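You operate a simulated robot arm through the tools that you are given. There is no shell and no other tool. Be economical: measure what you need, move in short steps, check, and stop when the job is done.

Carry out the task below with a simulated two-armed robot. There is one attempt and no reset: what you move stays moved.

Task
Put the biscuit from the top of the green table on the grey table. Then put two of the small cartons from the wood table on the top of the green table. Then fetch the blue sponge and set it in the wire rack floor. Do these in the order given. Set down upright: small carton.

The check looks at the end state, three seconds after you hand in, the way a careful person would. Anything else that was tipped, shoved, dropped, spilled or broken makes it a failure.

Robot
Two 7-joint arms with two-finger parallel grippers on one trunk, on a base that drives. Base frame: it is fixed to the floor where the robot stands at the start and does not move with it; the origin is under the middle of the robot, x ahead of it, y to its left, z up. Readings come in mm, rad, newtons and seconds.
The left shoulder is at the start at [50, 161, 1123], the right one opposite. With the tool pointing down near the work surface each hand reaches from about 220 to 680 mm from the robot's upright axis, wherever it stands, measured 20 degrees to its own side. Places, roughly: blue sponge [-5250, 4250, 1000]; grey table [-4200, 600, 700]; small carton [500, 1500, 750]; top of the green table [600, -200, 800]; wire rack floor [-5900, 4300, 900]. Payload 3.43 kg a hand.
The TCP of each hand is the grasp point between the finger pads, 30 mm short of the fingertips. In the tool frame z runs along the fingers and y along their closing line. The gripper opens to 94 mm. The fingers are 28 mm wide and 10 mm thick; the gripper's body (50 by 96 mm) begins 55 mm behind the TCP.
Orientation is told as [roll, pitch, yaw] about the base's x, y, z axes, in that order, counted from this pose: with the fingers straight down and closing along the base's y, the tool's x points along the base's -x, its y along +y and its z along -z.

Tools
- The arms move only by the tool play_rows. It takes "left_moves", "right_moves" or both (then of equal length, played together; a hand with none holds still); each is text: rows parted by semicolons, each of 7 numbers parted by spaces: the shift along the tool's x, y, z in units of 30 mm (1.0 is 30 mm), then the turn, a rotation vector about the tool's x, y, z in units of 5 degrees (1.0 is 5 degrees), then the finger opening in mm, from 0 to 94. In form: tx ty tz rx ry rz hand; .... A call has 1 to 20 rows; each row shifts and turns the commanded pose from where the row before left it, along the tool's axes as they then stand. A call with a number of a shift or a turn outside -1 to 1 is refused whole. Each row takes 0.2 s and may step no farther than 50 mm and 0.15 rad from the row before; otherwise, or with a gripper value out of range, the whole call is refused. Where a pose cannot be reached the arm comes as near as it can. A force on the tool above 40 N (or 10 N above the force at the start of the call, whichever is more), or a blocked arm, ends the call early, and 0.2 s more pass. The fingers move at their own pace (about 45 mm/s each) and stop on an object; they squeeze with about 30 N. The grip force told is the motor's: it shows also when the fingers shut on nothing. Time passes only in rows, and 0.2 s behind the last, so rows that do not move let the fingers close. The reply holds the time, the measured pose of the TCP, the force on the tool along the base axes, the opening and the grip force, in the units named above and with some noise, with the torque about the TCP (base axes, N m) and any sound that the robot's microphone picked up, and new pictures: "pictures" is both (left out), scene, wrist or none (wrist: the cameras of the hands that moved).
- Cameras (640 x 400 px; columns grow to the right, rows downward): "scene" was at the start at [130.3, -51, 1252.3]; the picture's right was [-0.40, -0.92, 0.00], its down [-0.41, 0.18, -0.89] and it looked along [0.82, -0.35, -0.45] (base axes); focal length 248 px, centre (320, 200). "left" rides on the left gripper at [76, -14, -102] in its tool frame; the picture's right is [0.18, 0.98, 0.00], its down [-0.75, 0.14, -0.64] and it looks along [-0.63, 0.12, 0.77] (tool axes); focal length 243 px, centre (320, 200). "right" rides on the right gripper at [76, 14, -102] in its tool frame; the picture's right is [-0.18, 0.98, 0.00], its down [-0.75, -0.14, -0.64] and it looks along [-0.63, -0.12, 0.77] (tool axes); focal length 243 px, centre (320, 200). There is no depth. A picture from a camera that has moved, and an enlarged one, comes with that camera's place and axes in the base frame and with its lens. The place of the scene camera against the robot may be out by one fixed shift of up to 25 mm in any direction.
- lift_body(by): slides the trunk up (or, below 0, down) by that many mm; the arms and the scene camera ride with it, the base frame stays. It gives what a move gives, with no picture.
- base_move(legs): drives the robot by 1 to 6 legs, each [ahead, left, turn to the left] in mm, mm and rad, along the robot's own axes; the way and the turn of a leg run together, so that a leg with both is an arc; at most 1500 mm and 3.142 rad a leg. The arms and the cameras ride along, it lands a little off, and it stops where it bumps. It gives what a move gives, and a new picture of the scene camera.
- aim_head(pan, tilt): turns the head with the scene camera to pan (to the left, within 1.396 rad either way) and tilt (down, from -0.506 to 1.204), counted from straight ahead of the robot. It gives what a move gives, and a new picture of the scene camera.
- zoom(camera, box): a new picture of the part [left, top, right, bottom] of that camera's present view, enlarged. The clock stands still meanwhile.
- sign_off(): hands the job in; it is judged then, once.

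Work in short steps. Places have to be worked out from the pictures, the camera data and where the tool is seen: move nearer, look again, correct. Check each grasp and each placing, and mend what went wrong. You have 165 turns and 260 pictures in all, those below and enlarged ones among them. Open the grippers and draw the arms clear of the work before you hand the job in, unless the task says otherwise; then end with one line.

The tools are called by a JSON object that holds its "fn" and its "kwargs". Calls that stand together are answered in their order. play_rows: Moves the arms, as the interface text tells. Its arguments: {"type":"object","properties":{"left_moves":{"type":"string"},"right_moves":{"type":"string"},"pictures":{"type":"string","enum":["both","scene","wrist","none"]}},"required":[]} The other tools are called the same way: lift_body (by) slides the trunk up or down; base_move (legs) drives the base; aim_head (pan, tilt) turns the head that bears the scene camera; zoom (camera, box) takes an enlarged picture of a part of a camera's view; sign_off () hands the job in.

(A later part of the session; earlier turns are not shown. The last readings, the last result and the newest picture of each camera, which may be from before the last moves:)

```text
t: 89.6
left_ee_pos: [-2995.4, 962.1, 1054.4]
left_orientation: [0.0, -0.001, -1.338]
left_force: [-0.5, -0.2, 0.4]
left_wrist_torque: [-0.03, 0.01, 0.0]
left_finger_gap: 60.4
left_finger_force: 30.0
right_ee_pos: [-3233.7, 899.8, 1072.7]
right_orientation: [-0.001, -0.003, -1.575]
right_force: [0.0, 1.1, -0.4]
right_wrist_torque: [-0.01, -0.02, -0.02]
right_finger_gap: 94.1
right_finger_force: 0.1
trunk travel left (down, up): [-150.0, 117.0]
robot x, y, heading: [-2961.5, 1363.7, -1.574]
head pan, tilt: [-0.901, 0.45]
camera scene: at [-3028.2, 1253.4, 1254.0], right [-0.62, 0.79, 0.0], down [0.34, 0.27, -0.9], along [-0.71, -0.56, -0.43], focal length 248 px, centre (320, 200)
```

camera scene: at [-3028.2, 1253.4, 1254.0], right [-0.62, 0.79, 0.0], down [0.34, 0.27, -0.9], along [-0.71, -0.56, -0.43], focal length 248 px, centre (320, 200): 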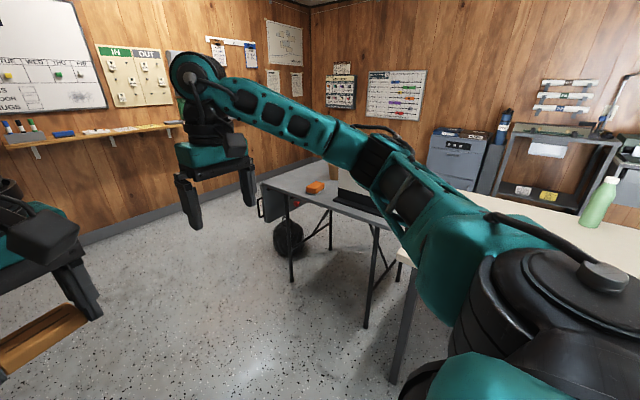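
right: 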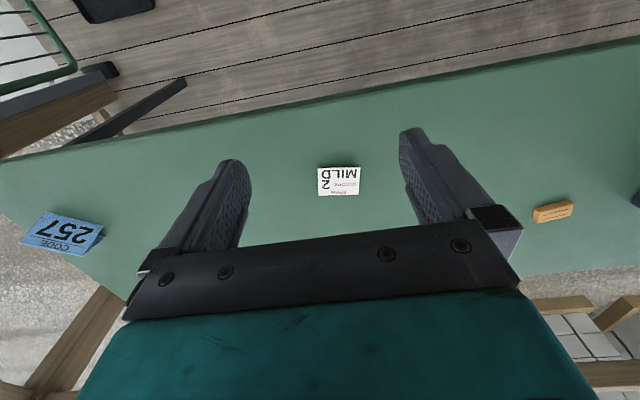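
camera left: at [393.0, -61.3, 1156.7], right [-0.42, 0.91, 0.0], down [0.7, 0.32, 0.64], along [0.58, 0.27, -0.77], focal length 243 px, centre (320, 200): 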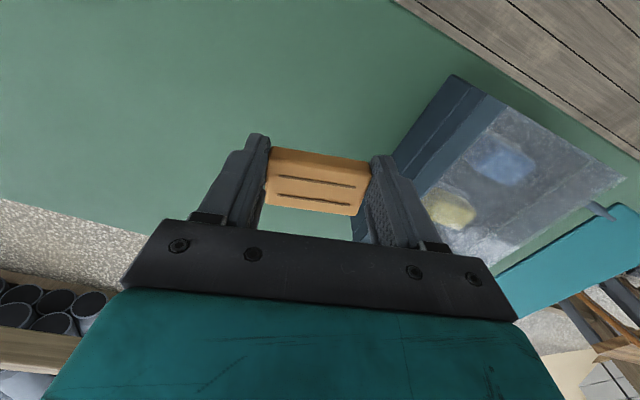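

The grey table's near edge is at about x≈-3920, with y 230–900. I drive to y≈480, turn to face -x, and approach.

{"fn": "base_move", "kwargs": {"legs": [[880, 0, 0], [0, 0, -1.57], [430, 0, 0]]}}

{"fn": "aim_head", "kwargs": {"pan": -0.1, "tilt": 0.6}}

```text
t: 100.2
left_ee_pos: [-3798.9, 516.6, 1054.7]
left_orientation: [-0.002, -0.001, -2.9]
left_force: [-0.2, -0.1, 0.7]
left_wrist_torque: [0.0, 0.02, 0.0]
left_finger_gap: 60.5
left_finger_force: 30.6
right_ee_pos: [-3864.2, 754.2, 1072.8]
right_orientation: [0.0, -0.002, -3.142]
right_force: [-0.4, -0.2, 1.0]
right_wrist_torque: [-0.01, -0.02, -0.01]
right_finger_gap: 93.9
right_finger_force: 0.1
trunk travel left (down, up): [-150.0, 117.0]
robot x, y, heading: [-3397.4, 486.0, -3.137]
head pan, tilt: [-0.901, 0.45]
camera scene: at [-3487.7, 542.9, 1253.9], right [0.78, 0.62, 0.0], down [0.27, -0.34, -0.9], along [-0.56, 0.7, -0.44], focal length 248 px, centre (320, 200)
```

scene: 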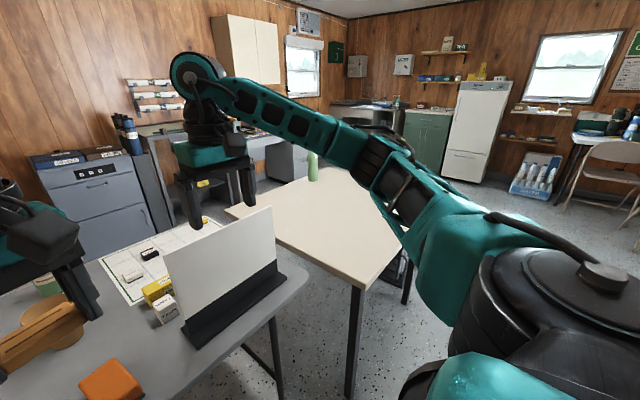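

```text
t: 101.4
left_ee_pos: [-3799.0, 517.3, 1054.8]
left_orientation: [-0.001, 0.0, -2.901]
left_force: [0.2, 0.1, 1.0]
left_wrist_torque: [-0.03, 0.02, -0.01]
left_finger_gap: 60.8
left_finger_force: 29.9
right_ee_pos: [-3863.3, 754.0, 1071.8]
right_orientation: [-0.001, -0.004, -3.142]
right_force: [0.0, -0.2, 0.3]
right_wrist_torque: [0.0, 0.03, 0.01]
right_finger_gap: 94.0
right_finger_force: 0.1
trunk travel left (down, up): [-150.0, 117.0]
robot x, y, heading: [-3394.0, 487.5, -3.14]
head pan, tilt: [-0.099, 0.6]
camera scene: at [-3518.1, 479.7, 1240.4], right [0.1, 1.0, 0.0], down [0.56, -0.06, -0.83], along [-0.82, 0.08, -0.56], focal length 248 px, centre (320, 200)
```

scene: 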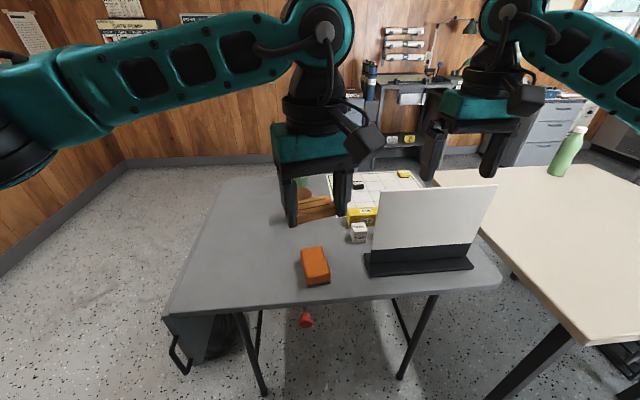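

The left-hand part of the grey table around (-4020, 300) is free. I move forward 80 mm, then shift the left hand above that spot and lower it.

{"fn": "base_move", "kwargs": {"legs": [[80, 0, 0]]}}

{"fn": "play_rows", "kwargs": {"left_moves": "-0.79 0.74 0 0 0 0 30;-0.79 0.74 0 0 0 0 30;-0.79 0.74 0 0 0 0 30;-0.79 0.74 0 0 0 0 30;-0.79 0.74 0 0 0 0 30;-0.79 0.74 0 0 0 0 30;-0.79 0.74 0 0 0 0 30;-0.79 0.74 0 0 0 0 30;0 0 1 0 0 0 30;0 0 1 0 0 0 30;0 0 1 0 0 0 30;0 0 1 0 0 0 30;0 0 1 0 0 0 30;0 0 1 0 0 0 30;0 0 1 0 0 0 30;0 0 0 0 0 0 30", "pictures": "both"}}

```text
t: 102.4
left_ee_pos: [-3878.2, 517.4, 1054.7]
left_orientation: [0.001, 0.002, -2.899]
left_force: [-0.2, -0.6, 0.0]
left_wrist_torque: [0.03, -0.01, 0.03]
left_finger_gap: 60.5
left_finger_force: 29.8
right_ee_pos: [-3944.3, 754.8, 1072.6]
right_orientation: [0.0, -0.001, -3.142]
right_force: [0.1, 0.5, -0.5]
right_wrist_torque: [0.0, 0.0, 0.01]
right_finger_gap: 93.8
right_finger_force: 0.0
trunk travel left (down, up): [-150.0, 117.0]
robot x, y, heading: [-3477.9, 485.9, -3.138]
head pan, tilt: [-0.099, 0.6]
camera scene: at [-3598.2, 479.5, 1240.3], right [0.1, 1.0, 0.0], down [0.56, -0.06, -0.82], along [-0.82, 0.08, -0.57], focal length 248 px, centre (320, 200)
```

scene: 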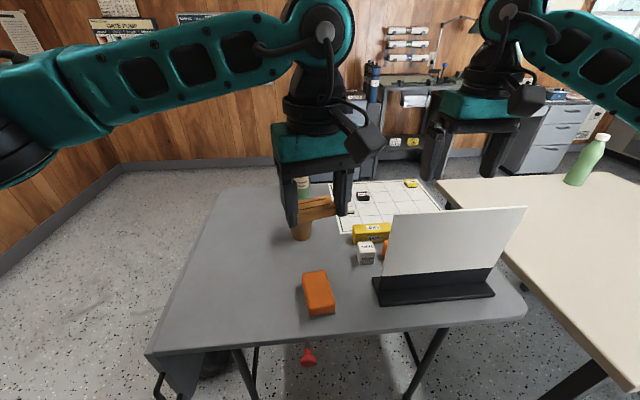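

```text
t: 105.8
left_ee_pos: [-4018.7, 298.6, 844.4]
left_orientation: [-0.002, -0.002, -2.902]
left_force: [-0.4, 0.0, -1.3]
left_wrist_torque: [0.01, 0.0, 0.01]
left_finger_gap: 60.8
left_finger_force: 30.0
right_ee_pos: [-3941.9, 753.7, 1073.2]
right_orientation: [0.0, -0.003, -3.142]
right_force: [-0.5, 1.3, 1.0]
right_wrist_torque: [0.0, -0.02, -0.01]
right_finger_gap: 94.1
right_finger_force: 0.0
trunk travel left (down, up): [-150.0, 117.0]
robot x, y, heading: [-3476.0, 484.6, -3.138]
head pan, tilt: [-0.099, 0.6]
camera scene: at [-3597.4, 479.5, 1240.4], right [0.1, 1.0, 0.0], down [0.56, -0.06, -0.83], along [-0.82, 0.08, -0.56], focal length 248 px, centre (320, 200)
camera left: at [-3949.1, 331.3, 946.6], right [0.41, -0.91, 0.0], down [-0.7, -0.32, 0.64], along [-0.59, -0.26, -0.77], focal length 243 px, centre (320, 200)
```

scene: 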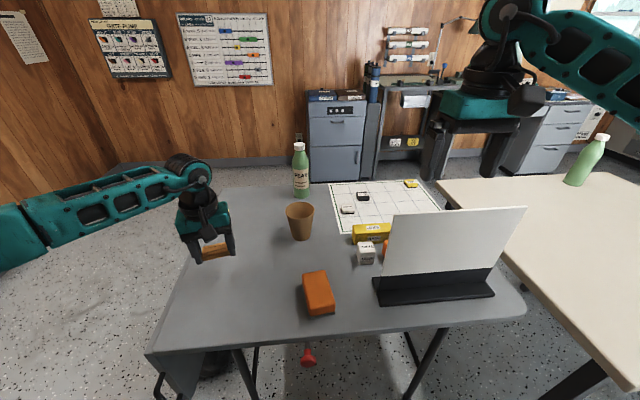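
left: 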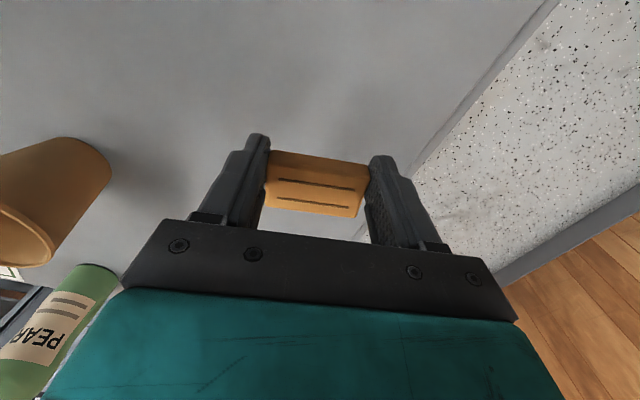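

The spot is clear with about 120 mm margin to the edge. I lower to TCP ~765, then creep.

{"fn": "play_rows", "kwargs": {"left_moves": "0 0 1 0 0 0 30;0 0 1 0 0 0 30;0 0 0.6 0 0 0 30;0 0 0 0 0 0 30", "pictures": "wrist"}}

```text
t: 106.8
left_ee_pos: [-4020.9, 298.5, 769.8]
left_orientation: [-0.002, -0.006, -2.899]
left_force: [3.8, -2.9, 17.2]
left_wrist_torque: [-0.61, -0.48, 0.05]
left_finger_gap: 60.7
left_finger_force: 29.9
right_ee_pos: [-3941.4, 755.1, 1073.5]
right_orientation: [0.002, -0.004, -3.142]
right_force: [0.3, 0.1, -0.5]
right_wrist_torque: [-0.01, 0.01, -0.01]
right_finger_gap: 94.0
right_finger_force: 0.0
trunk travel left (down, up): [-150.0, 117.0]
robot x, y, heading: [-3476.4, 488.5, -3.139]
head pan, tilt: [-0.099, 0.6]
camera left: at [-3949.3, 331.9, 871.4], right [0.41, -0.91, 0.0], down [-0.69, -0.32, 0.65], along [-0.59, -0.27, -0.76], focal length 243 px, centre (320, 200)
```

left: 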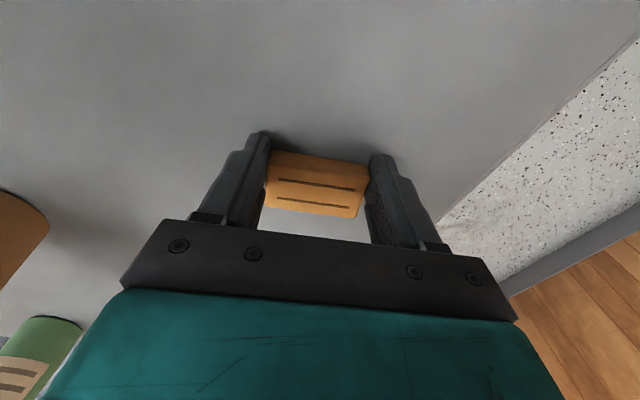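

Contact at TCP 770, so the table is at z≈740. I ease off slightly, open, and rise.

{"fn": "play_rows", "kwargs": {"left_moves": "0 0 -0.05 0 0 0 30;0 0 0 0 0 0 70;0 0 0 0 0 0 90;0 0 0 0 0 0 94;0 0 0 0 0 0 94;0 0 -0.7 0 0 0 94;0 0 -1 0 0 0 94;0 0 -1 0 0 0 94;0 0 -1 0 0 0 94;0 0 0 0 0 0 94", "pictures": "both"}}

```text
t: 109.0
left_ee_pos: [-4020.6, 298.8, 879.8]
left_orientation: [0.001, -0.001, -2.9]
left_force: [-0.3, -0.2, -0.5]
left_wrist_torque: [-0.01, -0.03, 0.0]
left_finger_gap: 94.0
left_finger_force: 0.1
right_ee_pos: [-3942.5, 755.3, 1073.9]
right_orientation: [-0.001, -0.003, -3.141]
right_force: [-0.9, 0.2, 0.8]
right_wrist_torque: [0.01, -0.01, 0.02]
right_finger_gap: 94.3
right_finger_force: 0.1
trunk travel left (down, up): [-150.0, 117.0]
robot x, y, heading: [-3478.8, 486.9, -3.143]
head pan, tilt: [-0.099, 0.6]
camera scene: at [-3597.5, 479.5, 1240.4], right [0.1, 1.0, 0.0], down [0.56, -0.06, -0.83], along [-0.82, 0.08, -0.56], focal length 248 px, centre (320, 200)
camera left: at [-3949.3, 332.5, 982.0], right [0.41, -0.91, 0.0], down [-0.7, -0.32, 0.64], along [-0.59, -0.27, -0.77], focal length 243 px, centre (320, 200)
```

scene: 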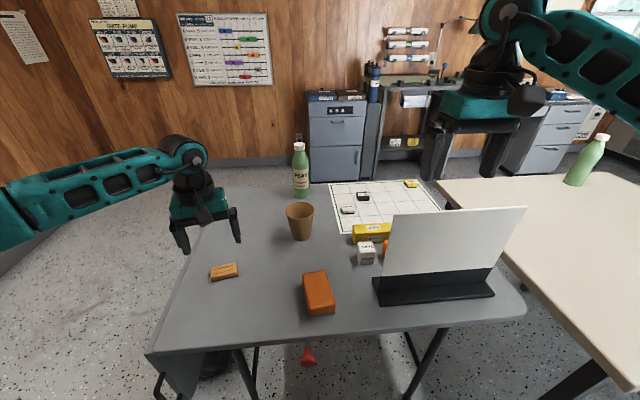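
left: 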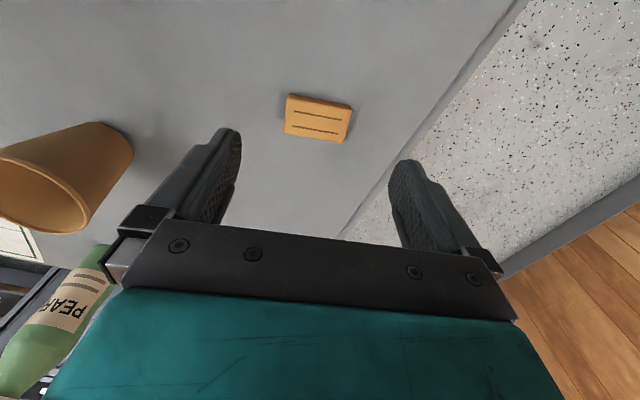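

Biscuit placed. I raise and retract the left hand, then drive back towards the doorway the way I came.

{"fn": "play_rows", "kwargs": {"left_moves": "0 0 -1 0 0 0.93 94;0 0 -1 0 0 0.93 94;0 0 -1 0 0 0.93 94;0 0 -1 0 0 0 94;0 0 -1 0 0 0 94;0 0 -0.9 0 0 0 94;1 0 0 0 0 0 94;1 0 0 0 0 0 94;0.5 0 0 0 0 0 94;0 0 0 0 0 0 94", "pictures": "none"}}

{"fn": "base_move", "kwargs": {"legs": [[-500, 0, 0], [0, 0, -1.57], [1450, 0, 0]]}}

```text
t: 111.2
left_ee_pos: [-3945.1, 298.8, 1056.9]
left_orientation: [0.0, -0.002, 3.139]
left_force: [0.2, 0.4, 0.9]
left_wrist_torque: [0.02, 0.02, -0.01]
left_finger_gap: 93.9
left_finger_force: 0.1
right_ee_pos: [-3942.2, 754.8, 1072.9]
right_orientation: [0.0, -0.005, -3.14]
right_force: [-0.2, -0.6, 0.9]
right_wrist_torque: [0.03, 0.01, 0.0]
right_finger_gap: 94.0
right_finger_force: 0.1
trunk travel left (down, up): [-150.0, 117.0]
robot x, y, heading: [-3472.3, 484.8, -3.144]
head pan, tilt: [-0.099, 0.6]
```

```text
t: 124.8
left_ee_pos: [-3155.6, 2405.3, 1057.3]
left_orientation: [-0.001, -0.001, 1.566]
left_force: [-0.1, 0.6, -0.5]
left_wrist_torque: [0.0, 0.01, -0.05]
left_finger_gap: 94.2
left_finger_force: 0.0
right_ee_pos: [-2699.1, 2402.1, 1073.1]
right_orientation: [0.001, -0.004, 1.567]
right_force: [0.2, 0.8, 0.0]
right_wrist_torque: [-0.01, 0.0, 0.0]
right_finger_gap: 93.9
right_finger_force: 0.1
trunk travel left (down, up): [-150.0, 117.0]
robot x, y, heading: [-2969.3, 1935.7, 1.57]
head pan, tilt: [-0.099, 0.6]
camera scene: at [-2954.6, 2048.8, 1240.4], right [0.99, -0.1, 0.0], down [-0.06, -0.56, -0.82], along [0.08, 0.82, -0.57], focal length 248 px, centre (320, 200)
```

scene: 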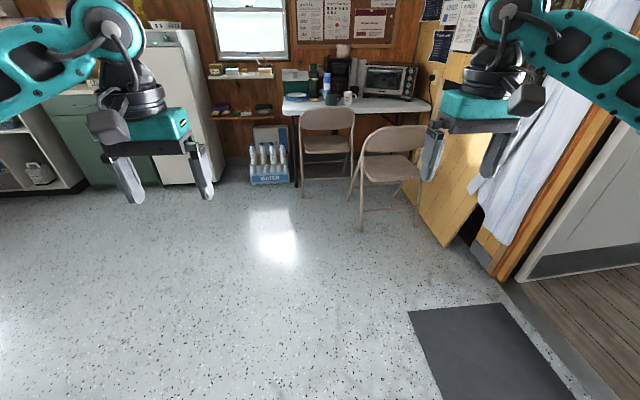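

Clear ahead. I go to y≈2420 and turn to face the doorway.

{"fn": "base_move", "kwargs": {"legs": [[485, 0, 0], [0, 0, -1.57]]}}

{"fn": "aim_head", "kwargs": {"pan": 0, "tilt": 0.45}}

```text
t: 131.5
left_ee_pos: [-2501.8, 2608.0, 1058.4]
left_orientation: [0.0, -0.002, 0.003]
left_force: [-0.8, -0.2, -0.2]
left_wrist_torque: [-0.03, -0.04, 0.01]
left_finger_gap: 93.8
left_finger_force: 0.0
right_ee_pos: [-2500.8, 2152.9, 1071.8]
right_orientation: [-0.002, -0.004, 0.005]
right_force: [-0.2, 0.6, 0.3]
right_wrist_torque: [-0.01, 0.01, 0.0]
right_finger_gap: 94.1
right_finger_force: 0.0
trunk travel left (down, up): [-150.0, 117.0]
robot x, y, heading: [-2970.0, 2418.6, 0.007]
head pan, tilt: [-0.099, 0.6]
camera scene: at [-2835.8, 2396.4, 1240.4], right [-0.09, -1.0, 0.0], down [-0.56, 0.05, -0.83], along [0.82, -0.08, -0.56], focal length 248 px, centre (320, 200)
```

scene: 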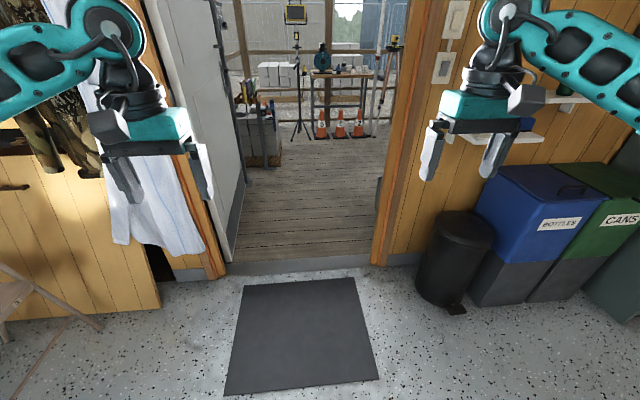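

```text
t: 132.2
left_ee_pos: [-2501.1, 2607.5, 1057.5]
left_orientation: [0.0, -0.003, 0.0]
left_force: [0.1, 0.0, -0.2]
left_wrist_torque: [0.0, -0.01, 0.0]
left_finger_gap: 94.3
left_finger_force: 0.1
right_ee_pos: [-2501.6, 2151.8, 1074.9]
right_orientation: [0.0, -0.003, 0.005]
right_force: [0.0, 0.6, 0.6]
right_wrist_torque: [-0.05, 0.0, -0.02]
right_finger_gap: 93.9
right_finger_force: 0.0
trunk travel left (down, up): [-150.0, 117.0]
robot x, y, heading: [-2970.9, 2423.3, 0.011]
head pan, tilt: [0.0, 0.45]
camera scene: at [-2831.8, 2405.2, 1253.9], right [0.01, -1.0, 0.0], down [-0.44, 0.0, -0.9], along [0.9, 0.01, -0.44], focal length 248 px, centre (320, 200)
```

scene: 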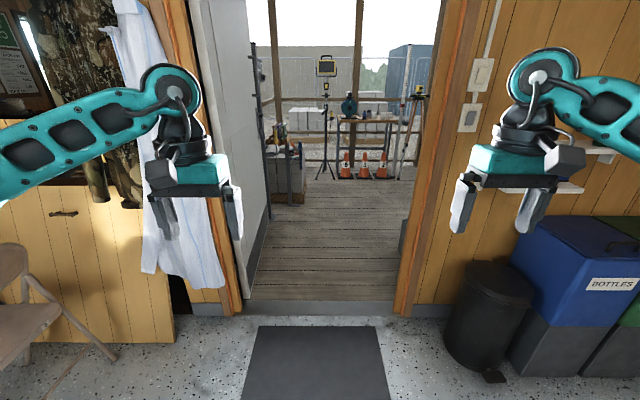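

The doorway is centred on me. I drive through to x≈-870.

{"fn": "base_move", "kwargs": {"legs": [[1400, 0, -0.01], [700, 0, 0]]}}

{"fn": "zoom", "kwargs": {"camera": "scene", "box": [180, 80, 500, 280]}}

```text
t: 137.1
left_ee_pos: [-1543.0, 2625.4, 1055.5]
left_orientation: [-0.009, 0.006, 0.025]
left_force: [0.3, 0.2, 0.3]
left_wrist_torque: [-0.02, 0.01, 0.03]
left_finger_gap: 94.0
left_finger_force: 0.1
right_ee_pos: [-1536.1, 2178.0, 1087.5]
right_orientation: [-0.005, -0.025, 0.041]
right_force: [-0.1, -1.1, 0.1]
right_wrist_torque: [0.0, 0.04, 0.02]
right_finger_gap: 93.8
right_finger_force: 0.1
trunk travel left (down, up): [-150.0, 117.0]
robot x, y, heading: [-1988.2, 2420.2, 0.02]
head pan, tilt: [0.0, 0.45]
stopped in leg 1: the robot was blocked; the commanded pose is now the measured one
camera scene: at [-1876.2, 2416.4, 1259.2], right [0.02, -1.0, 0.01], down [-0.41, -0.01, -0.91], along [0.91, 0.02, -0.41], focal length 248 px, centre (320, 200)
```

scene: 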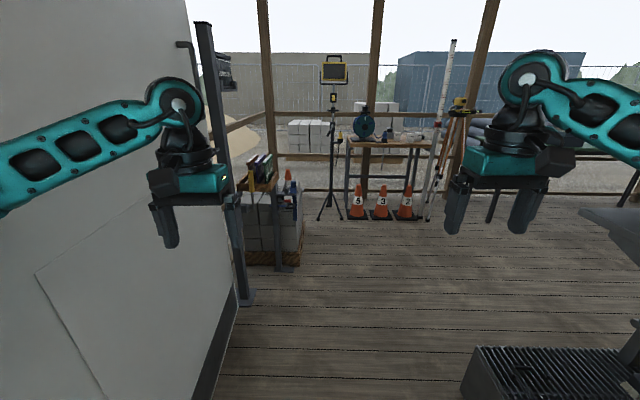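

```text
2.00 times, centred on (340, 180) of scene
camera zoom: at [-1876.2, 2416.4, 1259.2], right [0.02, -1.0, 0.01], down [-0.41, -0.01, -0.91], along [0.91, 0.02, -0.41], focal length 496 px, centre (280, 240)
```

zoom: 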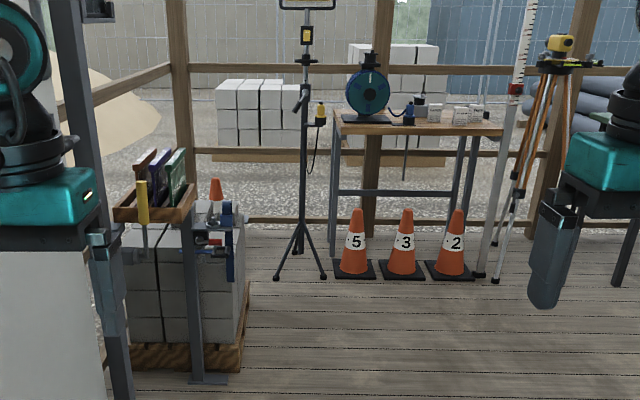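

The base stopped at the threshold and seems slightly tilted. I back up 150 mm and look at the floor.

{"fn": "base_move", "kwargs": {"legs": [[-200, 0, 0]]}}

{"fn": "aim_head", "kwargs": {"pan": -0.35, "tilt": 0.9}}

```text
t: 138.7
left_ee_pos: [-1718.7, 2613.1, 1042.6]
left_orientation: [0.001, 0.032, 0.02]
left_force: [0.2, 0.7, -1.0]
left_wrist_torque: [0.01, -0.02, -0.02]
left_finger_gap: 93.9
left_finger_force: 0.1
right_ee_pos: [-1712.3, 2165.5, 1069.4]
right_orientation: [0.0, 0.007, 0.033]
right_force: [0.1, 0.4, 0.1]
right_wrist_torque: [-0.01, -0.02, 0.02]
right_finger_gap: 94.2
right_finger_force: 0.0
trunk travel left (down, up): [-150.0, 117.0]
robot x, y, heading: [-2179.4, 2419.7, 0.02]
head pan, tilt: [0.0, 0.45]
camera scene: at [-2045.9, 2406.1, 1254.1], right [0.02, -1.0, 0.0], down [-0.43, -0.01, -0.9], along [0.9, 0.02, -0.43], focal length 248 px, centre (320, 200)
```

scene: 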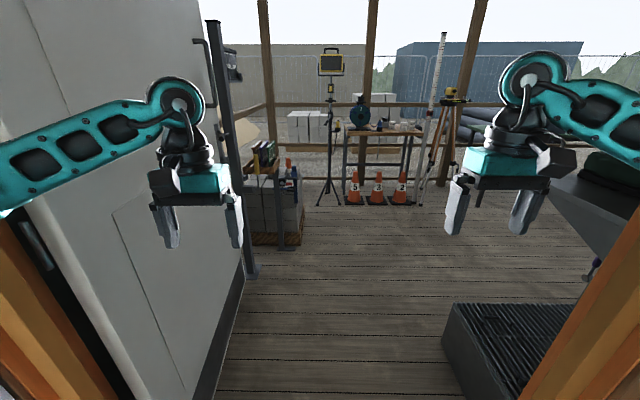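

```text
t: 139.6
left_ee_pos: [-1719.7, 2614.3, 1043.3]
left_orientation: [0.001, 0.032, 0.018]
left_force: [-0.7, -0.1, -0.4]
left_wrist_torque: [0.0, -0.02, -0.02]
left_finger_gap: 93.7
left_finger_force: 0.1
right_ee_pos: [-1710.2, 2165.0, 1069.5]
right_orientation: [0.0, 0.005, 0.033]
right_force: [0.4, -0.1, -0.3]
right_wrist_torque: [0.0, -0.02, -0.07]
right_finger_gap: 94.1
right_finger_force: 0.0
trunk travel left (down, up): [-150.0, 117.0]
robot x, y, heading: [-2186.6, 2420.8, 0.017]
head pan, tilt: [-0.351, 0.901]
camera scene: at [-2065.9, 2380.0, 1215.7], right [-0.33, -0.94, 0.0], down [-0.74, 0.26, -0.62], along [0.59, -0.2, -0.78], focal length 248 px, centre (320, 200)
```

scene: 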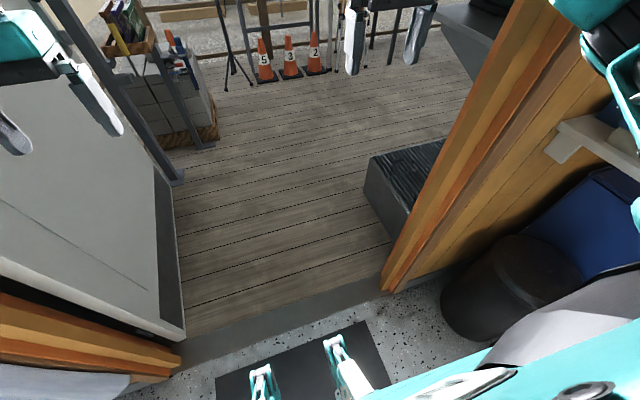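

The left elbow evidently caught the door jamb. I bring both hands inward to slim the arms and check the left elbow.

{"fn": "play_rows", "kwargs": {"left_moves": "0 -0.9 -0.2 0 -0.37 0 94;0 -0.9 -0.2 0 0 0 94;0 -0.9 0 0 0 0 94;0 -0.9 0 0 0 0 94;0 -0.9 0 0 0 0 94;0 0 0 0 0 0 94", "right_moves": "0 0.9 0 0 0 0 94;0 0.9 0 0 0 0 94;0 0.9 0 0 0 0 94;0 0.9 0 0 0 0 94;0 0.5 0 0 0 0 94;0 0 0 0 0 0 94", "pictures": "none"}}

{"fn": "aim_head", "kwargs": {"pan": 1.0, "tilt": 0.3}}

{"fn": "aim_head", "kwargs": {"pan": -1.0, "tilt": 0.3}}

```text
t: 140.9
left_ee_pos: [-1714.7, 2478.6, 1056.1]
left_orientation: [0.001, 0.002, 0.019]
left_force: [-0.5, 0.0, 0.0]
left_wrist_torque: [0.02, 0.03, 0.0]
left_finger_gap: 93.9
left_finger_force: 0.0
right_ee_pos: [-1715.4, 2287.9, 1069.6]
right_orientation: [0.001, 0.005, 0.033]
right_force: [0.0, -0.2, 0.1]
right_wrist_torque: [0.03, 0.01, 0.02]
right_finger_gap: 93.8
right_finger_force: 0.1
trunk travel left (down, up): [-150.0, 117.0]
robot x, y, heading: [-2187.6, 2417.6, 0.022]
head pan, tilt: [-0.351, 0.901]
```

```text
t: 142.4
left_ee_pos: [-1714.9, 2478.3, 1055.9]
left_orientation: [-0.001, 0.001, 0.019]
left_force: [0.0, -0.5, 0.5]
left_wrist_torque: [-0.01, -0.02, 0.0]
left_finger_gap: 94.0
left_finger_force: 0.0
right_ee_pos: [-1716.4, 2288.3, 1069.3]
right_orientation: [0.0, 0.005, 0.035]
right_force: [0.2, 0.2, 0.2]
right_wrist_torque: [0.0, -0.03, 0.02]
right_finger_gap: 93.9
right_finger_force: 0.1
trunk travel left (down, up): [-150.0, 117.0]
robot x, y, heading: [-2184.2, 2419.5, 0.018]
head pan, tilt: [1.0, 0.3]
camera scene: at [-2088.1, 2484.0, 1267.9], right [0.85, -0.53, 0.0], down [-0.16, -0.25, -0.96], along [0.5, 0.81, -0.3], focal length 248 px, centre (320, 200)
```

scene: 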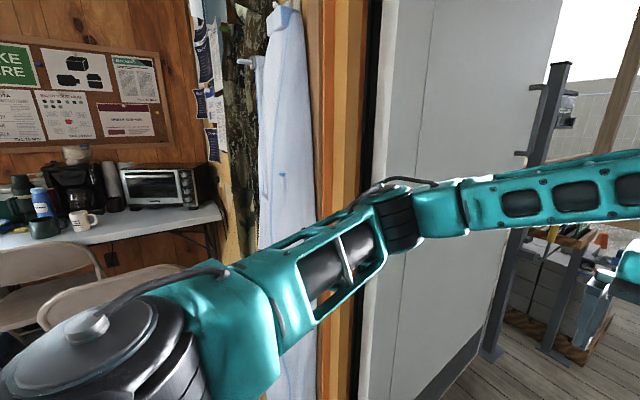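

```text
t: 144.4
left_ee_pos: [-1715.0, 2478.2, 1054.2]
left_orientation: [0.0, 0.001, 0.021]
left_force: [0.0, 0.4, -0.5]
left_wrist_torque: [0.01, 0.02, 0.01]
left_finger_gap: 94.0
left_finger_force: 0.0
right_ee_pos: [-1716.5, 2287.7, 1069.9]
right_orientation: [0.0, 0.005, 0.035]
right_force: [-0.6, 0.3, -0.1]
right_wrist_torque: [0.01, -0.02, 0.05]
right_finger_gap: 94.2
right_finger_force: 0.0
trunk travel left (down, up): [-150.0, 117.0]
robot x, y, heading: [-2182.3, 2417.6, 0.016]
head pan, tilt: [-1.0, 0.3]
camera scene: at [-2085.4, 2327.0, 1267.9], right [-0.83, -0.56, 0.0], down [-0.16, 0.25, -0.96], along [0.53, -0.79, -0.3], focal length 248 px, centre (320, 200)
```

scene: 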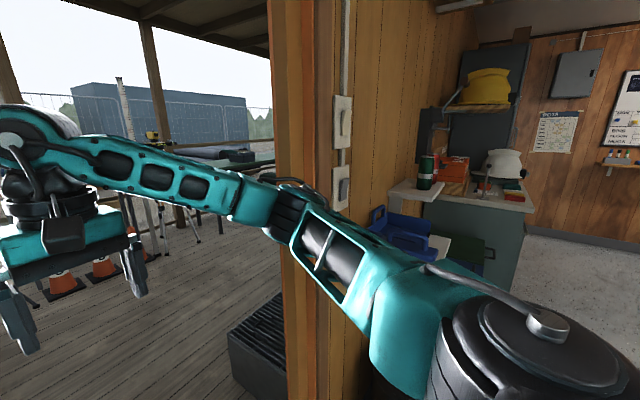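

Elbows now extend only about 350 mm to either side. I drive through with a small heading correction.

{"fn": "base_move", "kwargs": {"legs": [[200, 0, -0.018], [1100, 0, 0]]}}

{"fn": "aim_head", "kwargs": {"pan": 0, "tilt": 0.45}}

```text
t: 151.2
left_ee_pos: [-421.5, 2462.9, 1055.7]
left_orientation: [0.001, 0.001, -0.007]
left_force: [-0.5, 0.1, 0.1]
left_wrist_torque: [-0.01, 0.0, 0.01]
left_finger_gap: 93.9
left_finger_force: 0.1
right_ee_pos: [-426.5, 2272.4, 1071.5]
right_orientation: [0.001, 0.005, 0.008]
right_force: [-0.4, 0.4, -0.3]
right_wrist_torque: [0.02, 0.02, 0.0]
right_finger_gap: 94.1
right_finger_force: 0.0
trunk travel left (down, up): [-150.0, 117.0]
robot x, y, heading: [-892.4, 2411.8, -0.009]
head pan, tilt: [-1.0, 0.3]
camera scene: at [-795.4, 2320.2, 1267.9], right [-0.85, -0.53, 0.0], down [-0.16, 0.25, -0.96], along [0.51, -0.81, -0.3], focal length 248 px, centre (320, 200)
```

scene: 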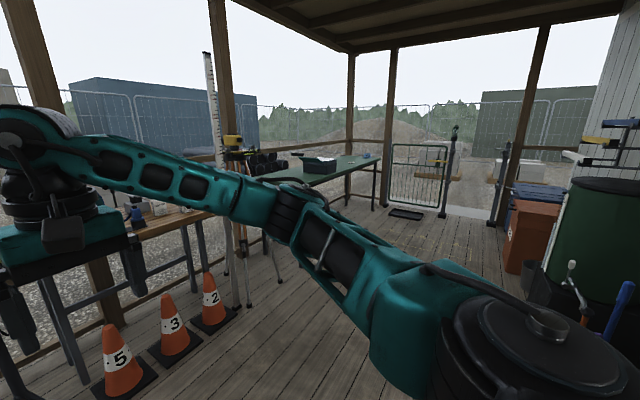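

```text
t: 152.4
left_ee_pos: [-421.5, 2461.6, 1055.5]
left_orientation: [0.0, 0.001, -0.007]
left_force: [-0.4, 0.3, 0.1]
left_wrist_torque: [0.02, 0.02, 0.01]
left_finger_gap: 94.3
left_finger_force: 0.0
right_ee_pos: [-427.6, 2272.6, 1069.3]
right_orientation: [-0.001, 0.005, 0.009]
right_force: [0.7, -0.7, -0.4]
right_wrist_torque: [0.04, 0.03, 0.03]
right_finger_gap: 94.0
right_finger_force: 0.0
trunk travel left (down, up): [-150.0, 117.0]
robot x, y, heading: [-891.2, 2411.6, -0.011]
head pan, tilt: [0.0, 0.45]
camera scene: at [-753.5, 2398.4, 1254.0], right [-0.01, -1.0, 0.0], down [-0.44, 0.0, -0.9], along [0.9, -0.01, -0.44], focal length 248 px, centre (320, 200)
```

scene: 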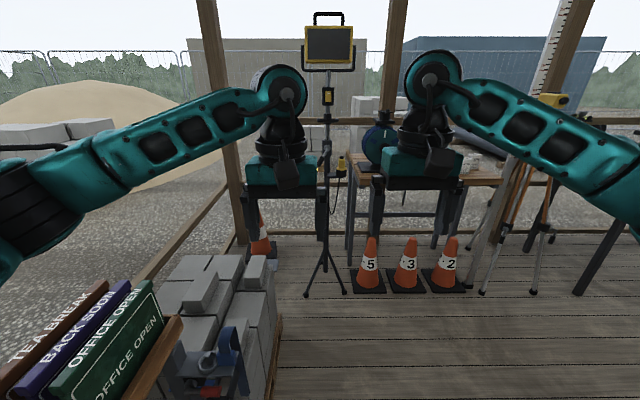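

Through the door. The wood table's front edge is at x≈460 with cones below it, and the cartons seem to be on its right half near y≈1450–1650. I move diagonally to about (-100,1700) for a closer look.

{"fn": "base_move", "kwargs": {"legs": [[300, -250, 0.01], [480, -470, 0]]}}

{"fn": "aim_head", "kwargs": {"pan": -0.1, "tilt": 0.55}}

```text
t: 159.5
left_ee_pos: [361.9, 1750.3, 1055.6]
left_orientation: [0.0, -0.001, 0.009]
left_force: [0.5, 0.0, -1.8]
left_wrist_torque: [0.0, -0.03, -0.04]
left_finger_gap: 93.7
left_finger_force: 0.1
right_ee_pos: [359.4, 1559.7, 1070.7]
right_orientation: [-0.001, 0.005, 0.023]
right_force: [-0.1, -0.2, -0.7]
right_wrist_torque: [0.02, 0.02, 0.0]
right_finger_gap: 93.9
right_finger_force: 0.1
trunk travel left (down, up): [-150.0, 117.0]
robot x, y, heading: [-107.4, 1692.6, 0.012]
head pan, tilt: [0.0, 0.45]
camera scene: at [30.8, 1680.4, 1253.9], right [0.01, -1.0, 0.0], down [-0.44, 0.0, -0.9], along [0.9, 0.01, -0.44], focal length 248 px, centre (320, 200)
```

scene: 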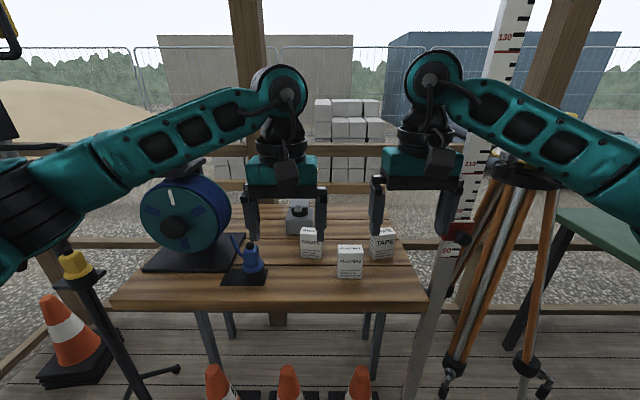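

```text
t: 160.2
left_ee_pos: [360.2, 1750.4, 1056.7]
left_orientation: [0.001, 0.001, 0.009]
left_force: [0.8, 0.3, 0.1]
left_wrist_torque: [0.02, 0.01, -0.01]
left_finger_gap: 94.0
left_finger_force: 0.2
right_ee_pos: [359.1, 1560.0, 1068.9]
right_orientation: [0.0, 0.006, 0.022]
right_force: [-0.2, 0.4, 0.3]
right_wrist_torque: [-0.02, 0.0, 0.02]
right_finger_gap: 94.2
right_finger_force: 0.0
trunk travel left (down, up): [-150.0, 117.0]
robot x, y, heading: [-108.7, 1693.2, 0.008]
head pan, tilt: [-0.099, 0.55]
camera scene: at [28.2, 1671.6, 1244.9], right [-0.09, -1.0, 0.0], down [-0.52, 0.05, -0.85], along [0.85, -0.08, -0.52], focal length 248 px, centre (320, 200)
```

scene: 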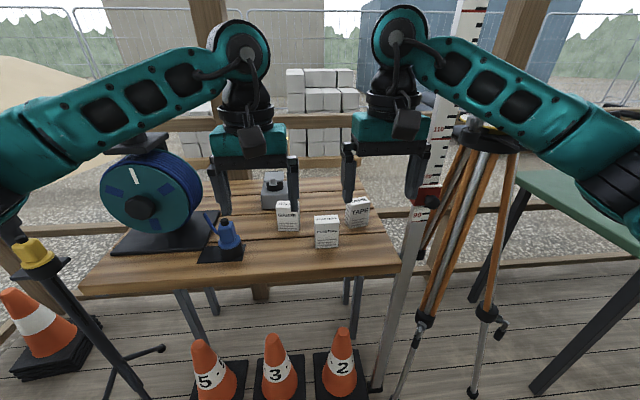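

There are three cartons: about (663,1715), (567,1601) and TAPE at (657,1488). I drive 150 mm closer, then use the left hand for the left carton and the right hand for the front one.

{"fn": "base_move", "kwargs": {"legs": [[140, 0, 0]]}}

{"fn": "play_rows", "kwargs": {"left_moves": "0 0 0.8 0 0 0 94;0 0 0.8 0 0 0 94;0 0 0.4 0 0 0 94;0 0 0 0 0 0 94", "right_moves": "0.5 0 0.8 0 0 0 94;0.5 0 0.8 0 0 0 94;0 0 0.4 0 0 0 94;0 0 0 0 0 0 94"}}

```text
t: 161.5
left_ee_pos: [500.6, 1750.2, 1056.8]
left_orientation: [0.0, 0.001, 0.006]
left_force: [-0.6, -0.2, -0.1]
left_wrist_torque: [0.0, -0.01, 0.01]
left_finger_gap: 94.0
left_finger_force: 0.1
right_ee_pos: [498.7, 1559.4, 1069.4]
right_orientation: [0.002, 0.003, 0.022]
right_force: [0.1, 0.0, 0.2]
right_wrist_torque: [-0.02, 0.04, 0.03]
right_finger_gap: 93.8
right_finger_force: 0.1
trunk travel left (down, up): [-150.0, 117.0]
robot x, y, heading: [34.9, 1697.7, 0.003]
head pan, tilt: [-0.099, 0.55]
camera scene: at [168.0, 1672.4, 1244.8], right [-0.09, -1.0, 0.0], down [-0.52, 0.05, -0.85], along [0.85, -0.08, -0.52], focal length 248 px, centre (320, 200)
```

scene: 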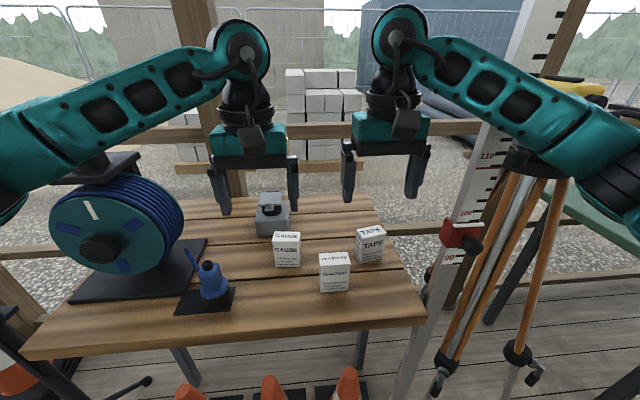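

```text
t: 162.5
left_ee_pos: [499.8, 1749.7, 994.7]
left_orientation: [-0.001, 0.001, 0.007]
left_force: [0.0, -0.4, -0.6]
left_wrist_torque: [0.02, 0.01, 0.02]
left_finger_gap: 94.2
left_finger_force: 0.0
right_ee_pos: [467.7, 1559.8, 1009.7]
right_orientation: [-0.001, 0.004, 0.023]
right_force: [-0.2, 0.1, 0.7]
right_wrist_torque: [-0.02, -0.02, 0.03]
right_finger_gap: 93.8
right_finger_force: 0.0
trunk travel left (down, up): [-150.0, 117.0]
robot x, y, heading: [30.3, 1693.2, 0.002]
head pan, tilt: [-0.099, 0.55]
camera scene: at [167.3, 1672.4, 1244.9], right [-0.09, -1.0, 0.0], down [-0.52, 0.05, -0.85], along [0.85, -0.08, -0.52], focal length 248 px, centre (320, 200)
camera right: at [392.1, 1573.3, 1112.5], right [0.16, 0.99, 0.0], down [0.76, -0.12, 0.64], along [0.63, -0.1, -0.77], focal length 243 px, centre (320, 200)
camera left: at [424.1, 1736.2, 1097.8], right [-0.19, 0.98, 0.0], down [0.75, 0.15, 0.64], along [0.63, 0.12, -0.77], focal length 243 px, centre (320, 200)
```

scene: 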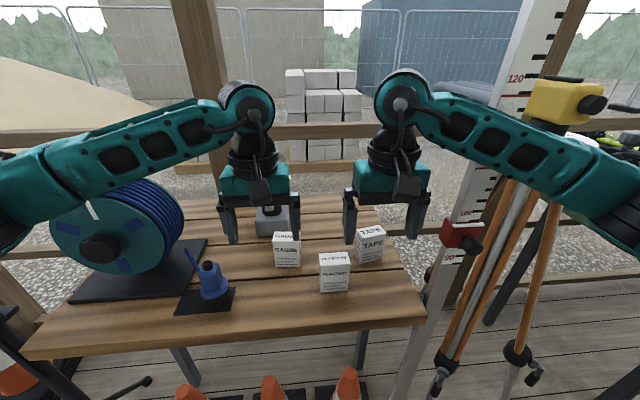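
right: 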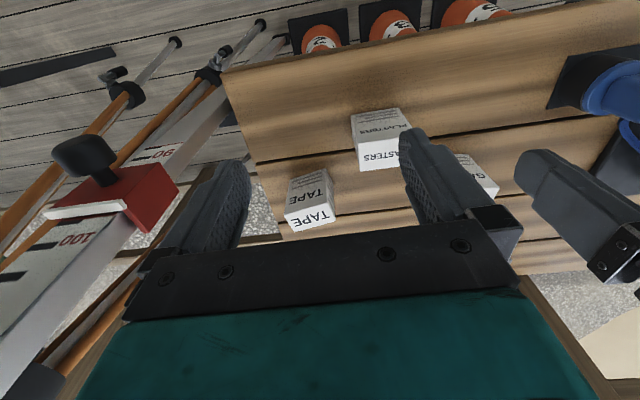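
left: 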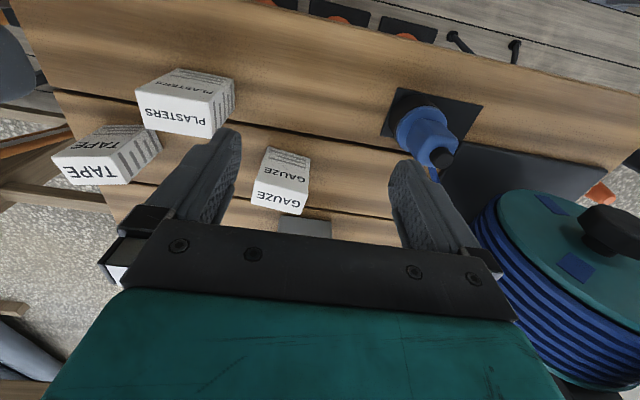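

From both wrist cameras the table top is z≈800. GAUZE is centred near (611,1723), top z≈875, roughly 59×39×75 mm; PLASTERS is near (533,1624). I move the left hand over GAUZE.

{"fn": "play_rows", "kwargs": {"left_moves": "-0.92 -0.22 0.3 0 0 -0.25 94;-0.92 -0.22 0.3 0 0 -0.25 94;-0.92 -0.22 0.4 0 0 0 94;-0.92 -0.22 0.4 0 0 0 94;0 0 0 0 0 0 94", "pictures": "wrist"}}

```text
t: 163.7
left_ee_pos: [611.7, 1727.2, 954.4]
left_orientation: [0.002, 0.0, 0.05]
left_force: [-0.3, -0.1, -0.3]
left_wrist_torque: [0.01, 0.0, 0.03]
left_finger_gap: 93.9
left_finger_force: 0.1
right_ee_pos: [467.0, 1559.2, 1009.9]
right_orientation: [0.001, 0.006, 0.023]
right_force: [0.5, 0.8, -0.3]
right_wrist_torque: [-0.02, -0.01, -0.01]
right_finger_gap: 94.1
right_finger_force: 0.2
trunk travel left (down, up): [-150.0, 117.0]
robot x, y, heading: [29.7, 1694.4, 0.013]
head pan, tilt: [-0.099, 0.55]
camera left: at [536.1, 1710.3, 1055.7], right [-0.23, 0.97, 0.0], down [0.75, 0.18, 0.64], along [0.62, 0.15, -0.77], focal length 243 px, centre (320, 200)
```

left: 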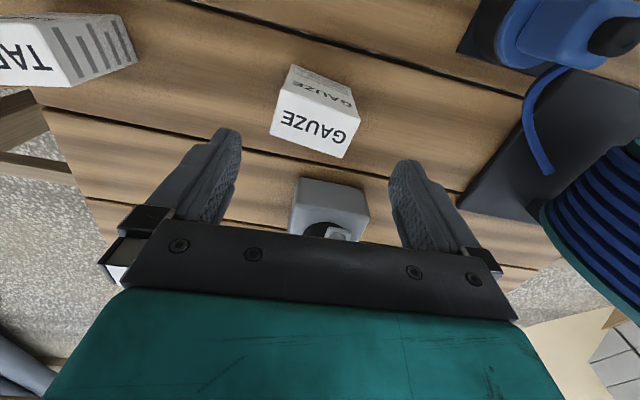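

GAUZE's centre is confirmed at (608,1723), yawed about -5.5°. I correct yaw and position, then descend to z 850.

{"fn": "play_rows", "kwargs": {"left_moves": "0.06 -0.07 0.5 0 0 0.85 94;0.06 -0.07 0.5 0 0 0.85 94;0 0 0.85 0 0 0 94;0 0 0.85 0 0 0 94;0 0 0.77 0 0 0 94;0 0 0 0 0 0 94", "pictures": "wrist"}}

```text
t: 165.1
left_ee_pos: [607.0, 1723.0, 849.3]
left_orientation: [0.0, -0.001, -0.098]
left_force: [1.0, -0.4, -0.8]
left_wrist_torque: [-0.01, 0.0, -0.01]
left_finger_gap: 94.2
left_finger_force: 0.0
right_ee_pos: [467.4, 1559.7, 1010.1]
right_orientation: [0.0, 0.006, 0.022]
right_force: [0.0, -0.6, 0.5]
right_wrist_torque: [-0.01, -0.02, 0.03]
right_finger_gap: 93.9
right_finger_force: 0.0
trunk travel left (down, up): [-150.0, 117.0]
robot x, y, heading: [32.4, 1694.2, 0.012]
head pan, tilt: [-0.099, 0.55]
camera left: at [530.5, 1717.8, 950.8], right [-0.09, 1.0, 0.0], down [0.76, 0.07, 0.64], along [0.64, 0.06, -0.77], focal length 243 px, centre (320, 200)
```

left: 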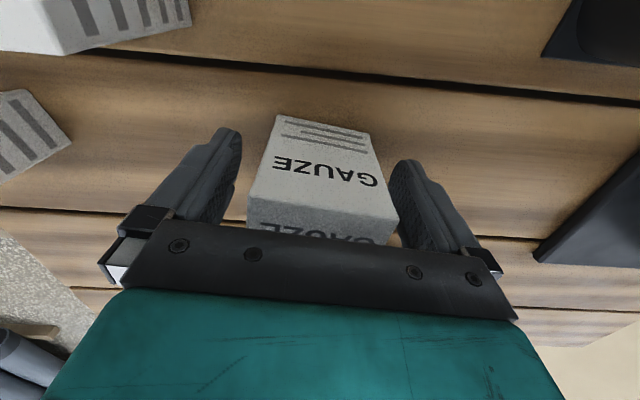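

The carton is well between the fingers. I close.

{"fn": "play_rows", "kwargs": {"left_moves": "0 0 0 0 0 0 70;0 0 0 0 0 0 50;0 0 0 0 0 0 40;0 0 0 0 0 0 40;0 0 0 0 0 0 40", "pictures": "wrist"}}

```text
t: 166.3
left_ee_pos: [608.5, 1723.8, 849.2]
left_orientation: [-0.001, 0.0, -0.099]
left_force: [0.1, 0.2, 0.1]
left_wrist_torque: [-0.01, 0.0, 0.03]
left_finger_gap: 65.7
left_finger_force: 29.6
right_ee_pos: [468.2, 1560.0, 1009.5]
right_orientation: [0.0, 0.005, 0.024]
right_force: [0.8, 0.2, 0.5]
right_wrist_torque: [0.01, -0.01, -0.01]
right_finger_gap: 94.1
right_finger_force: 0.1
trunk travel left (down, up): [-150.0, 117.0]
robot x, y, heading: [31.0, 1693.8, 0.004]
head pan, tilt: [-0.099, 0.55]
camera left: at [530.6, 1717.9, 951.1], right [-0.09, 1.0, 0.0], down [0.76, 0.07, 0.64], along [0.64, 0.06, -0.77], focal length 243 px, centre (320, 200)
```

left: 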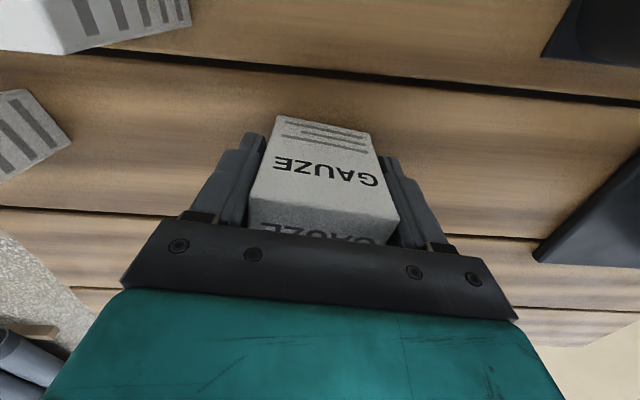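

Gripped at 65.7 mm. I lift it clear, then shift the left hand outward to make room and look with the right camera.

{"fn": "play_rows", "kwargs": {"left_moves": "0 0 -0.7 0 0 0 40;0 0 -1 0 0 0 40;0 0 -1 0 0 0 40;0 0 -1 0 0 0 40;0 0 -1 0 0 0 40;0 0 -1 0 0 0 40;0.5 0.9 -1 0 0 0 40;0.5 0.9 0 0 0 0 40;0.5 0.9 0 0 0 0 40;0 0 0 0 0 0 40", "right_moves": "0 0.43 0 0 0 0.05 94;0 0.43 0 0 0 0.05 94;0 0.43 0 0 0 0.05 94;0 0.43 0 0 0 0.05 94;0 0.43 0 0 0 0.05 94;-0.4 0 0.4 0 0 0 94;-0.4 0 0.4 0 0 0 94;0 0 0.4 0 0 0 94;0 0 0.4 0 0 0 94;0 0 0 0 0 0 94"}}

```text
t: 168.5
left_ee_pos: [570.5, 1809.3, 1051.3]
left_orientation: [0.001, -0.001, -0.098]
left_force: [-0.2, -0.1, 0.1]
left_wrist_torque: [0.01, 0.04, 0.03]
left_finger_gap: 65.8
left_finger_force: 29.9
right_ee_pos: [490.3, 1622.9, 961.9]
right_orientation: [0.002, 0.004, 0.002]
right_force: [-0.1, 0.4, 0.6]
right_wrist_torque: [-0.02, 0.0, -0.01]
right_finger_gap: 94.1
right_finger_force: 0.0
trunk travel left (down, up): [-150.0, 117.0]
robot x, y, heading: [32.9, 1692.5, 0.003]
head pan, tilt: [-0.099, 0.55]
camera scene: at [167.4, 1672.3, 1244.9], right [-0.09, -1.0, 0.0], down [-0.52, 0.05, -0.85], along [0.85, -0.08, -0.52], focal length 248 px, centre (320, 200)
camera right: at [415.0, 1639.0, 1064.5], right [0.18, 0.98, 0.0], down [0.76, -0.14, 0.64], along [0.63, -0.12, -0.77], focal length 243 px, centre (320, 200)
camera left: at [493.8, 1802.6, 1153.0], right [-0.09, 1.0, 0.0], down [0.76, 0.07, 0.64], along [0.64, 0.06, -0.77], focal length 243 px, centre (320, 200)
```

scene: 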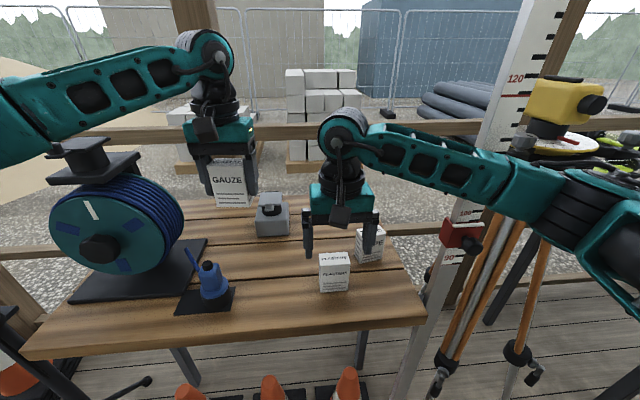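
right: 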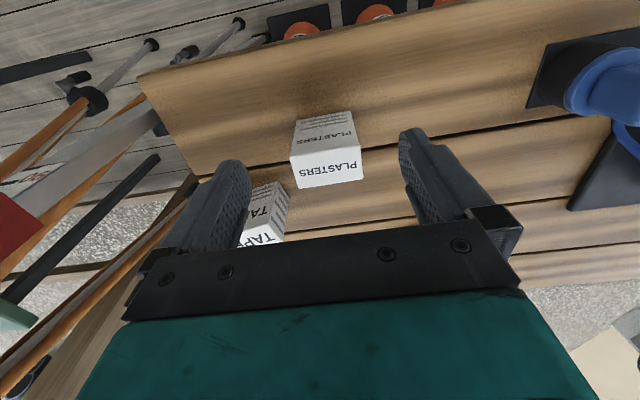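
left: 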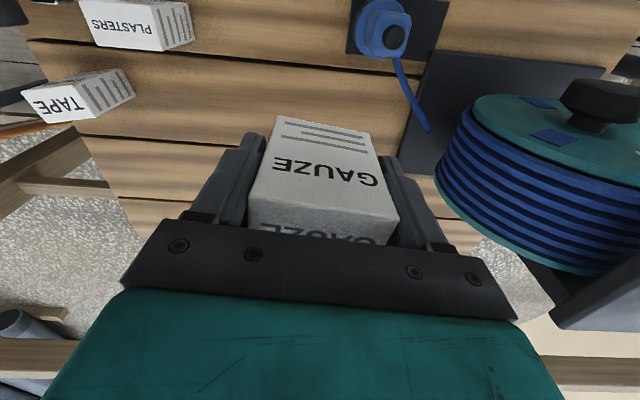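

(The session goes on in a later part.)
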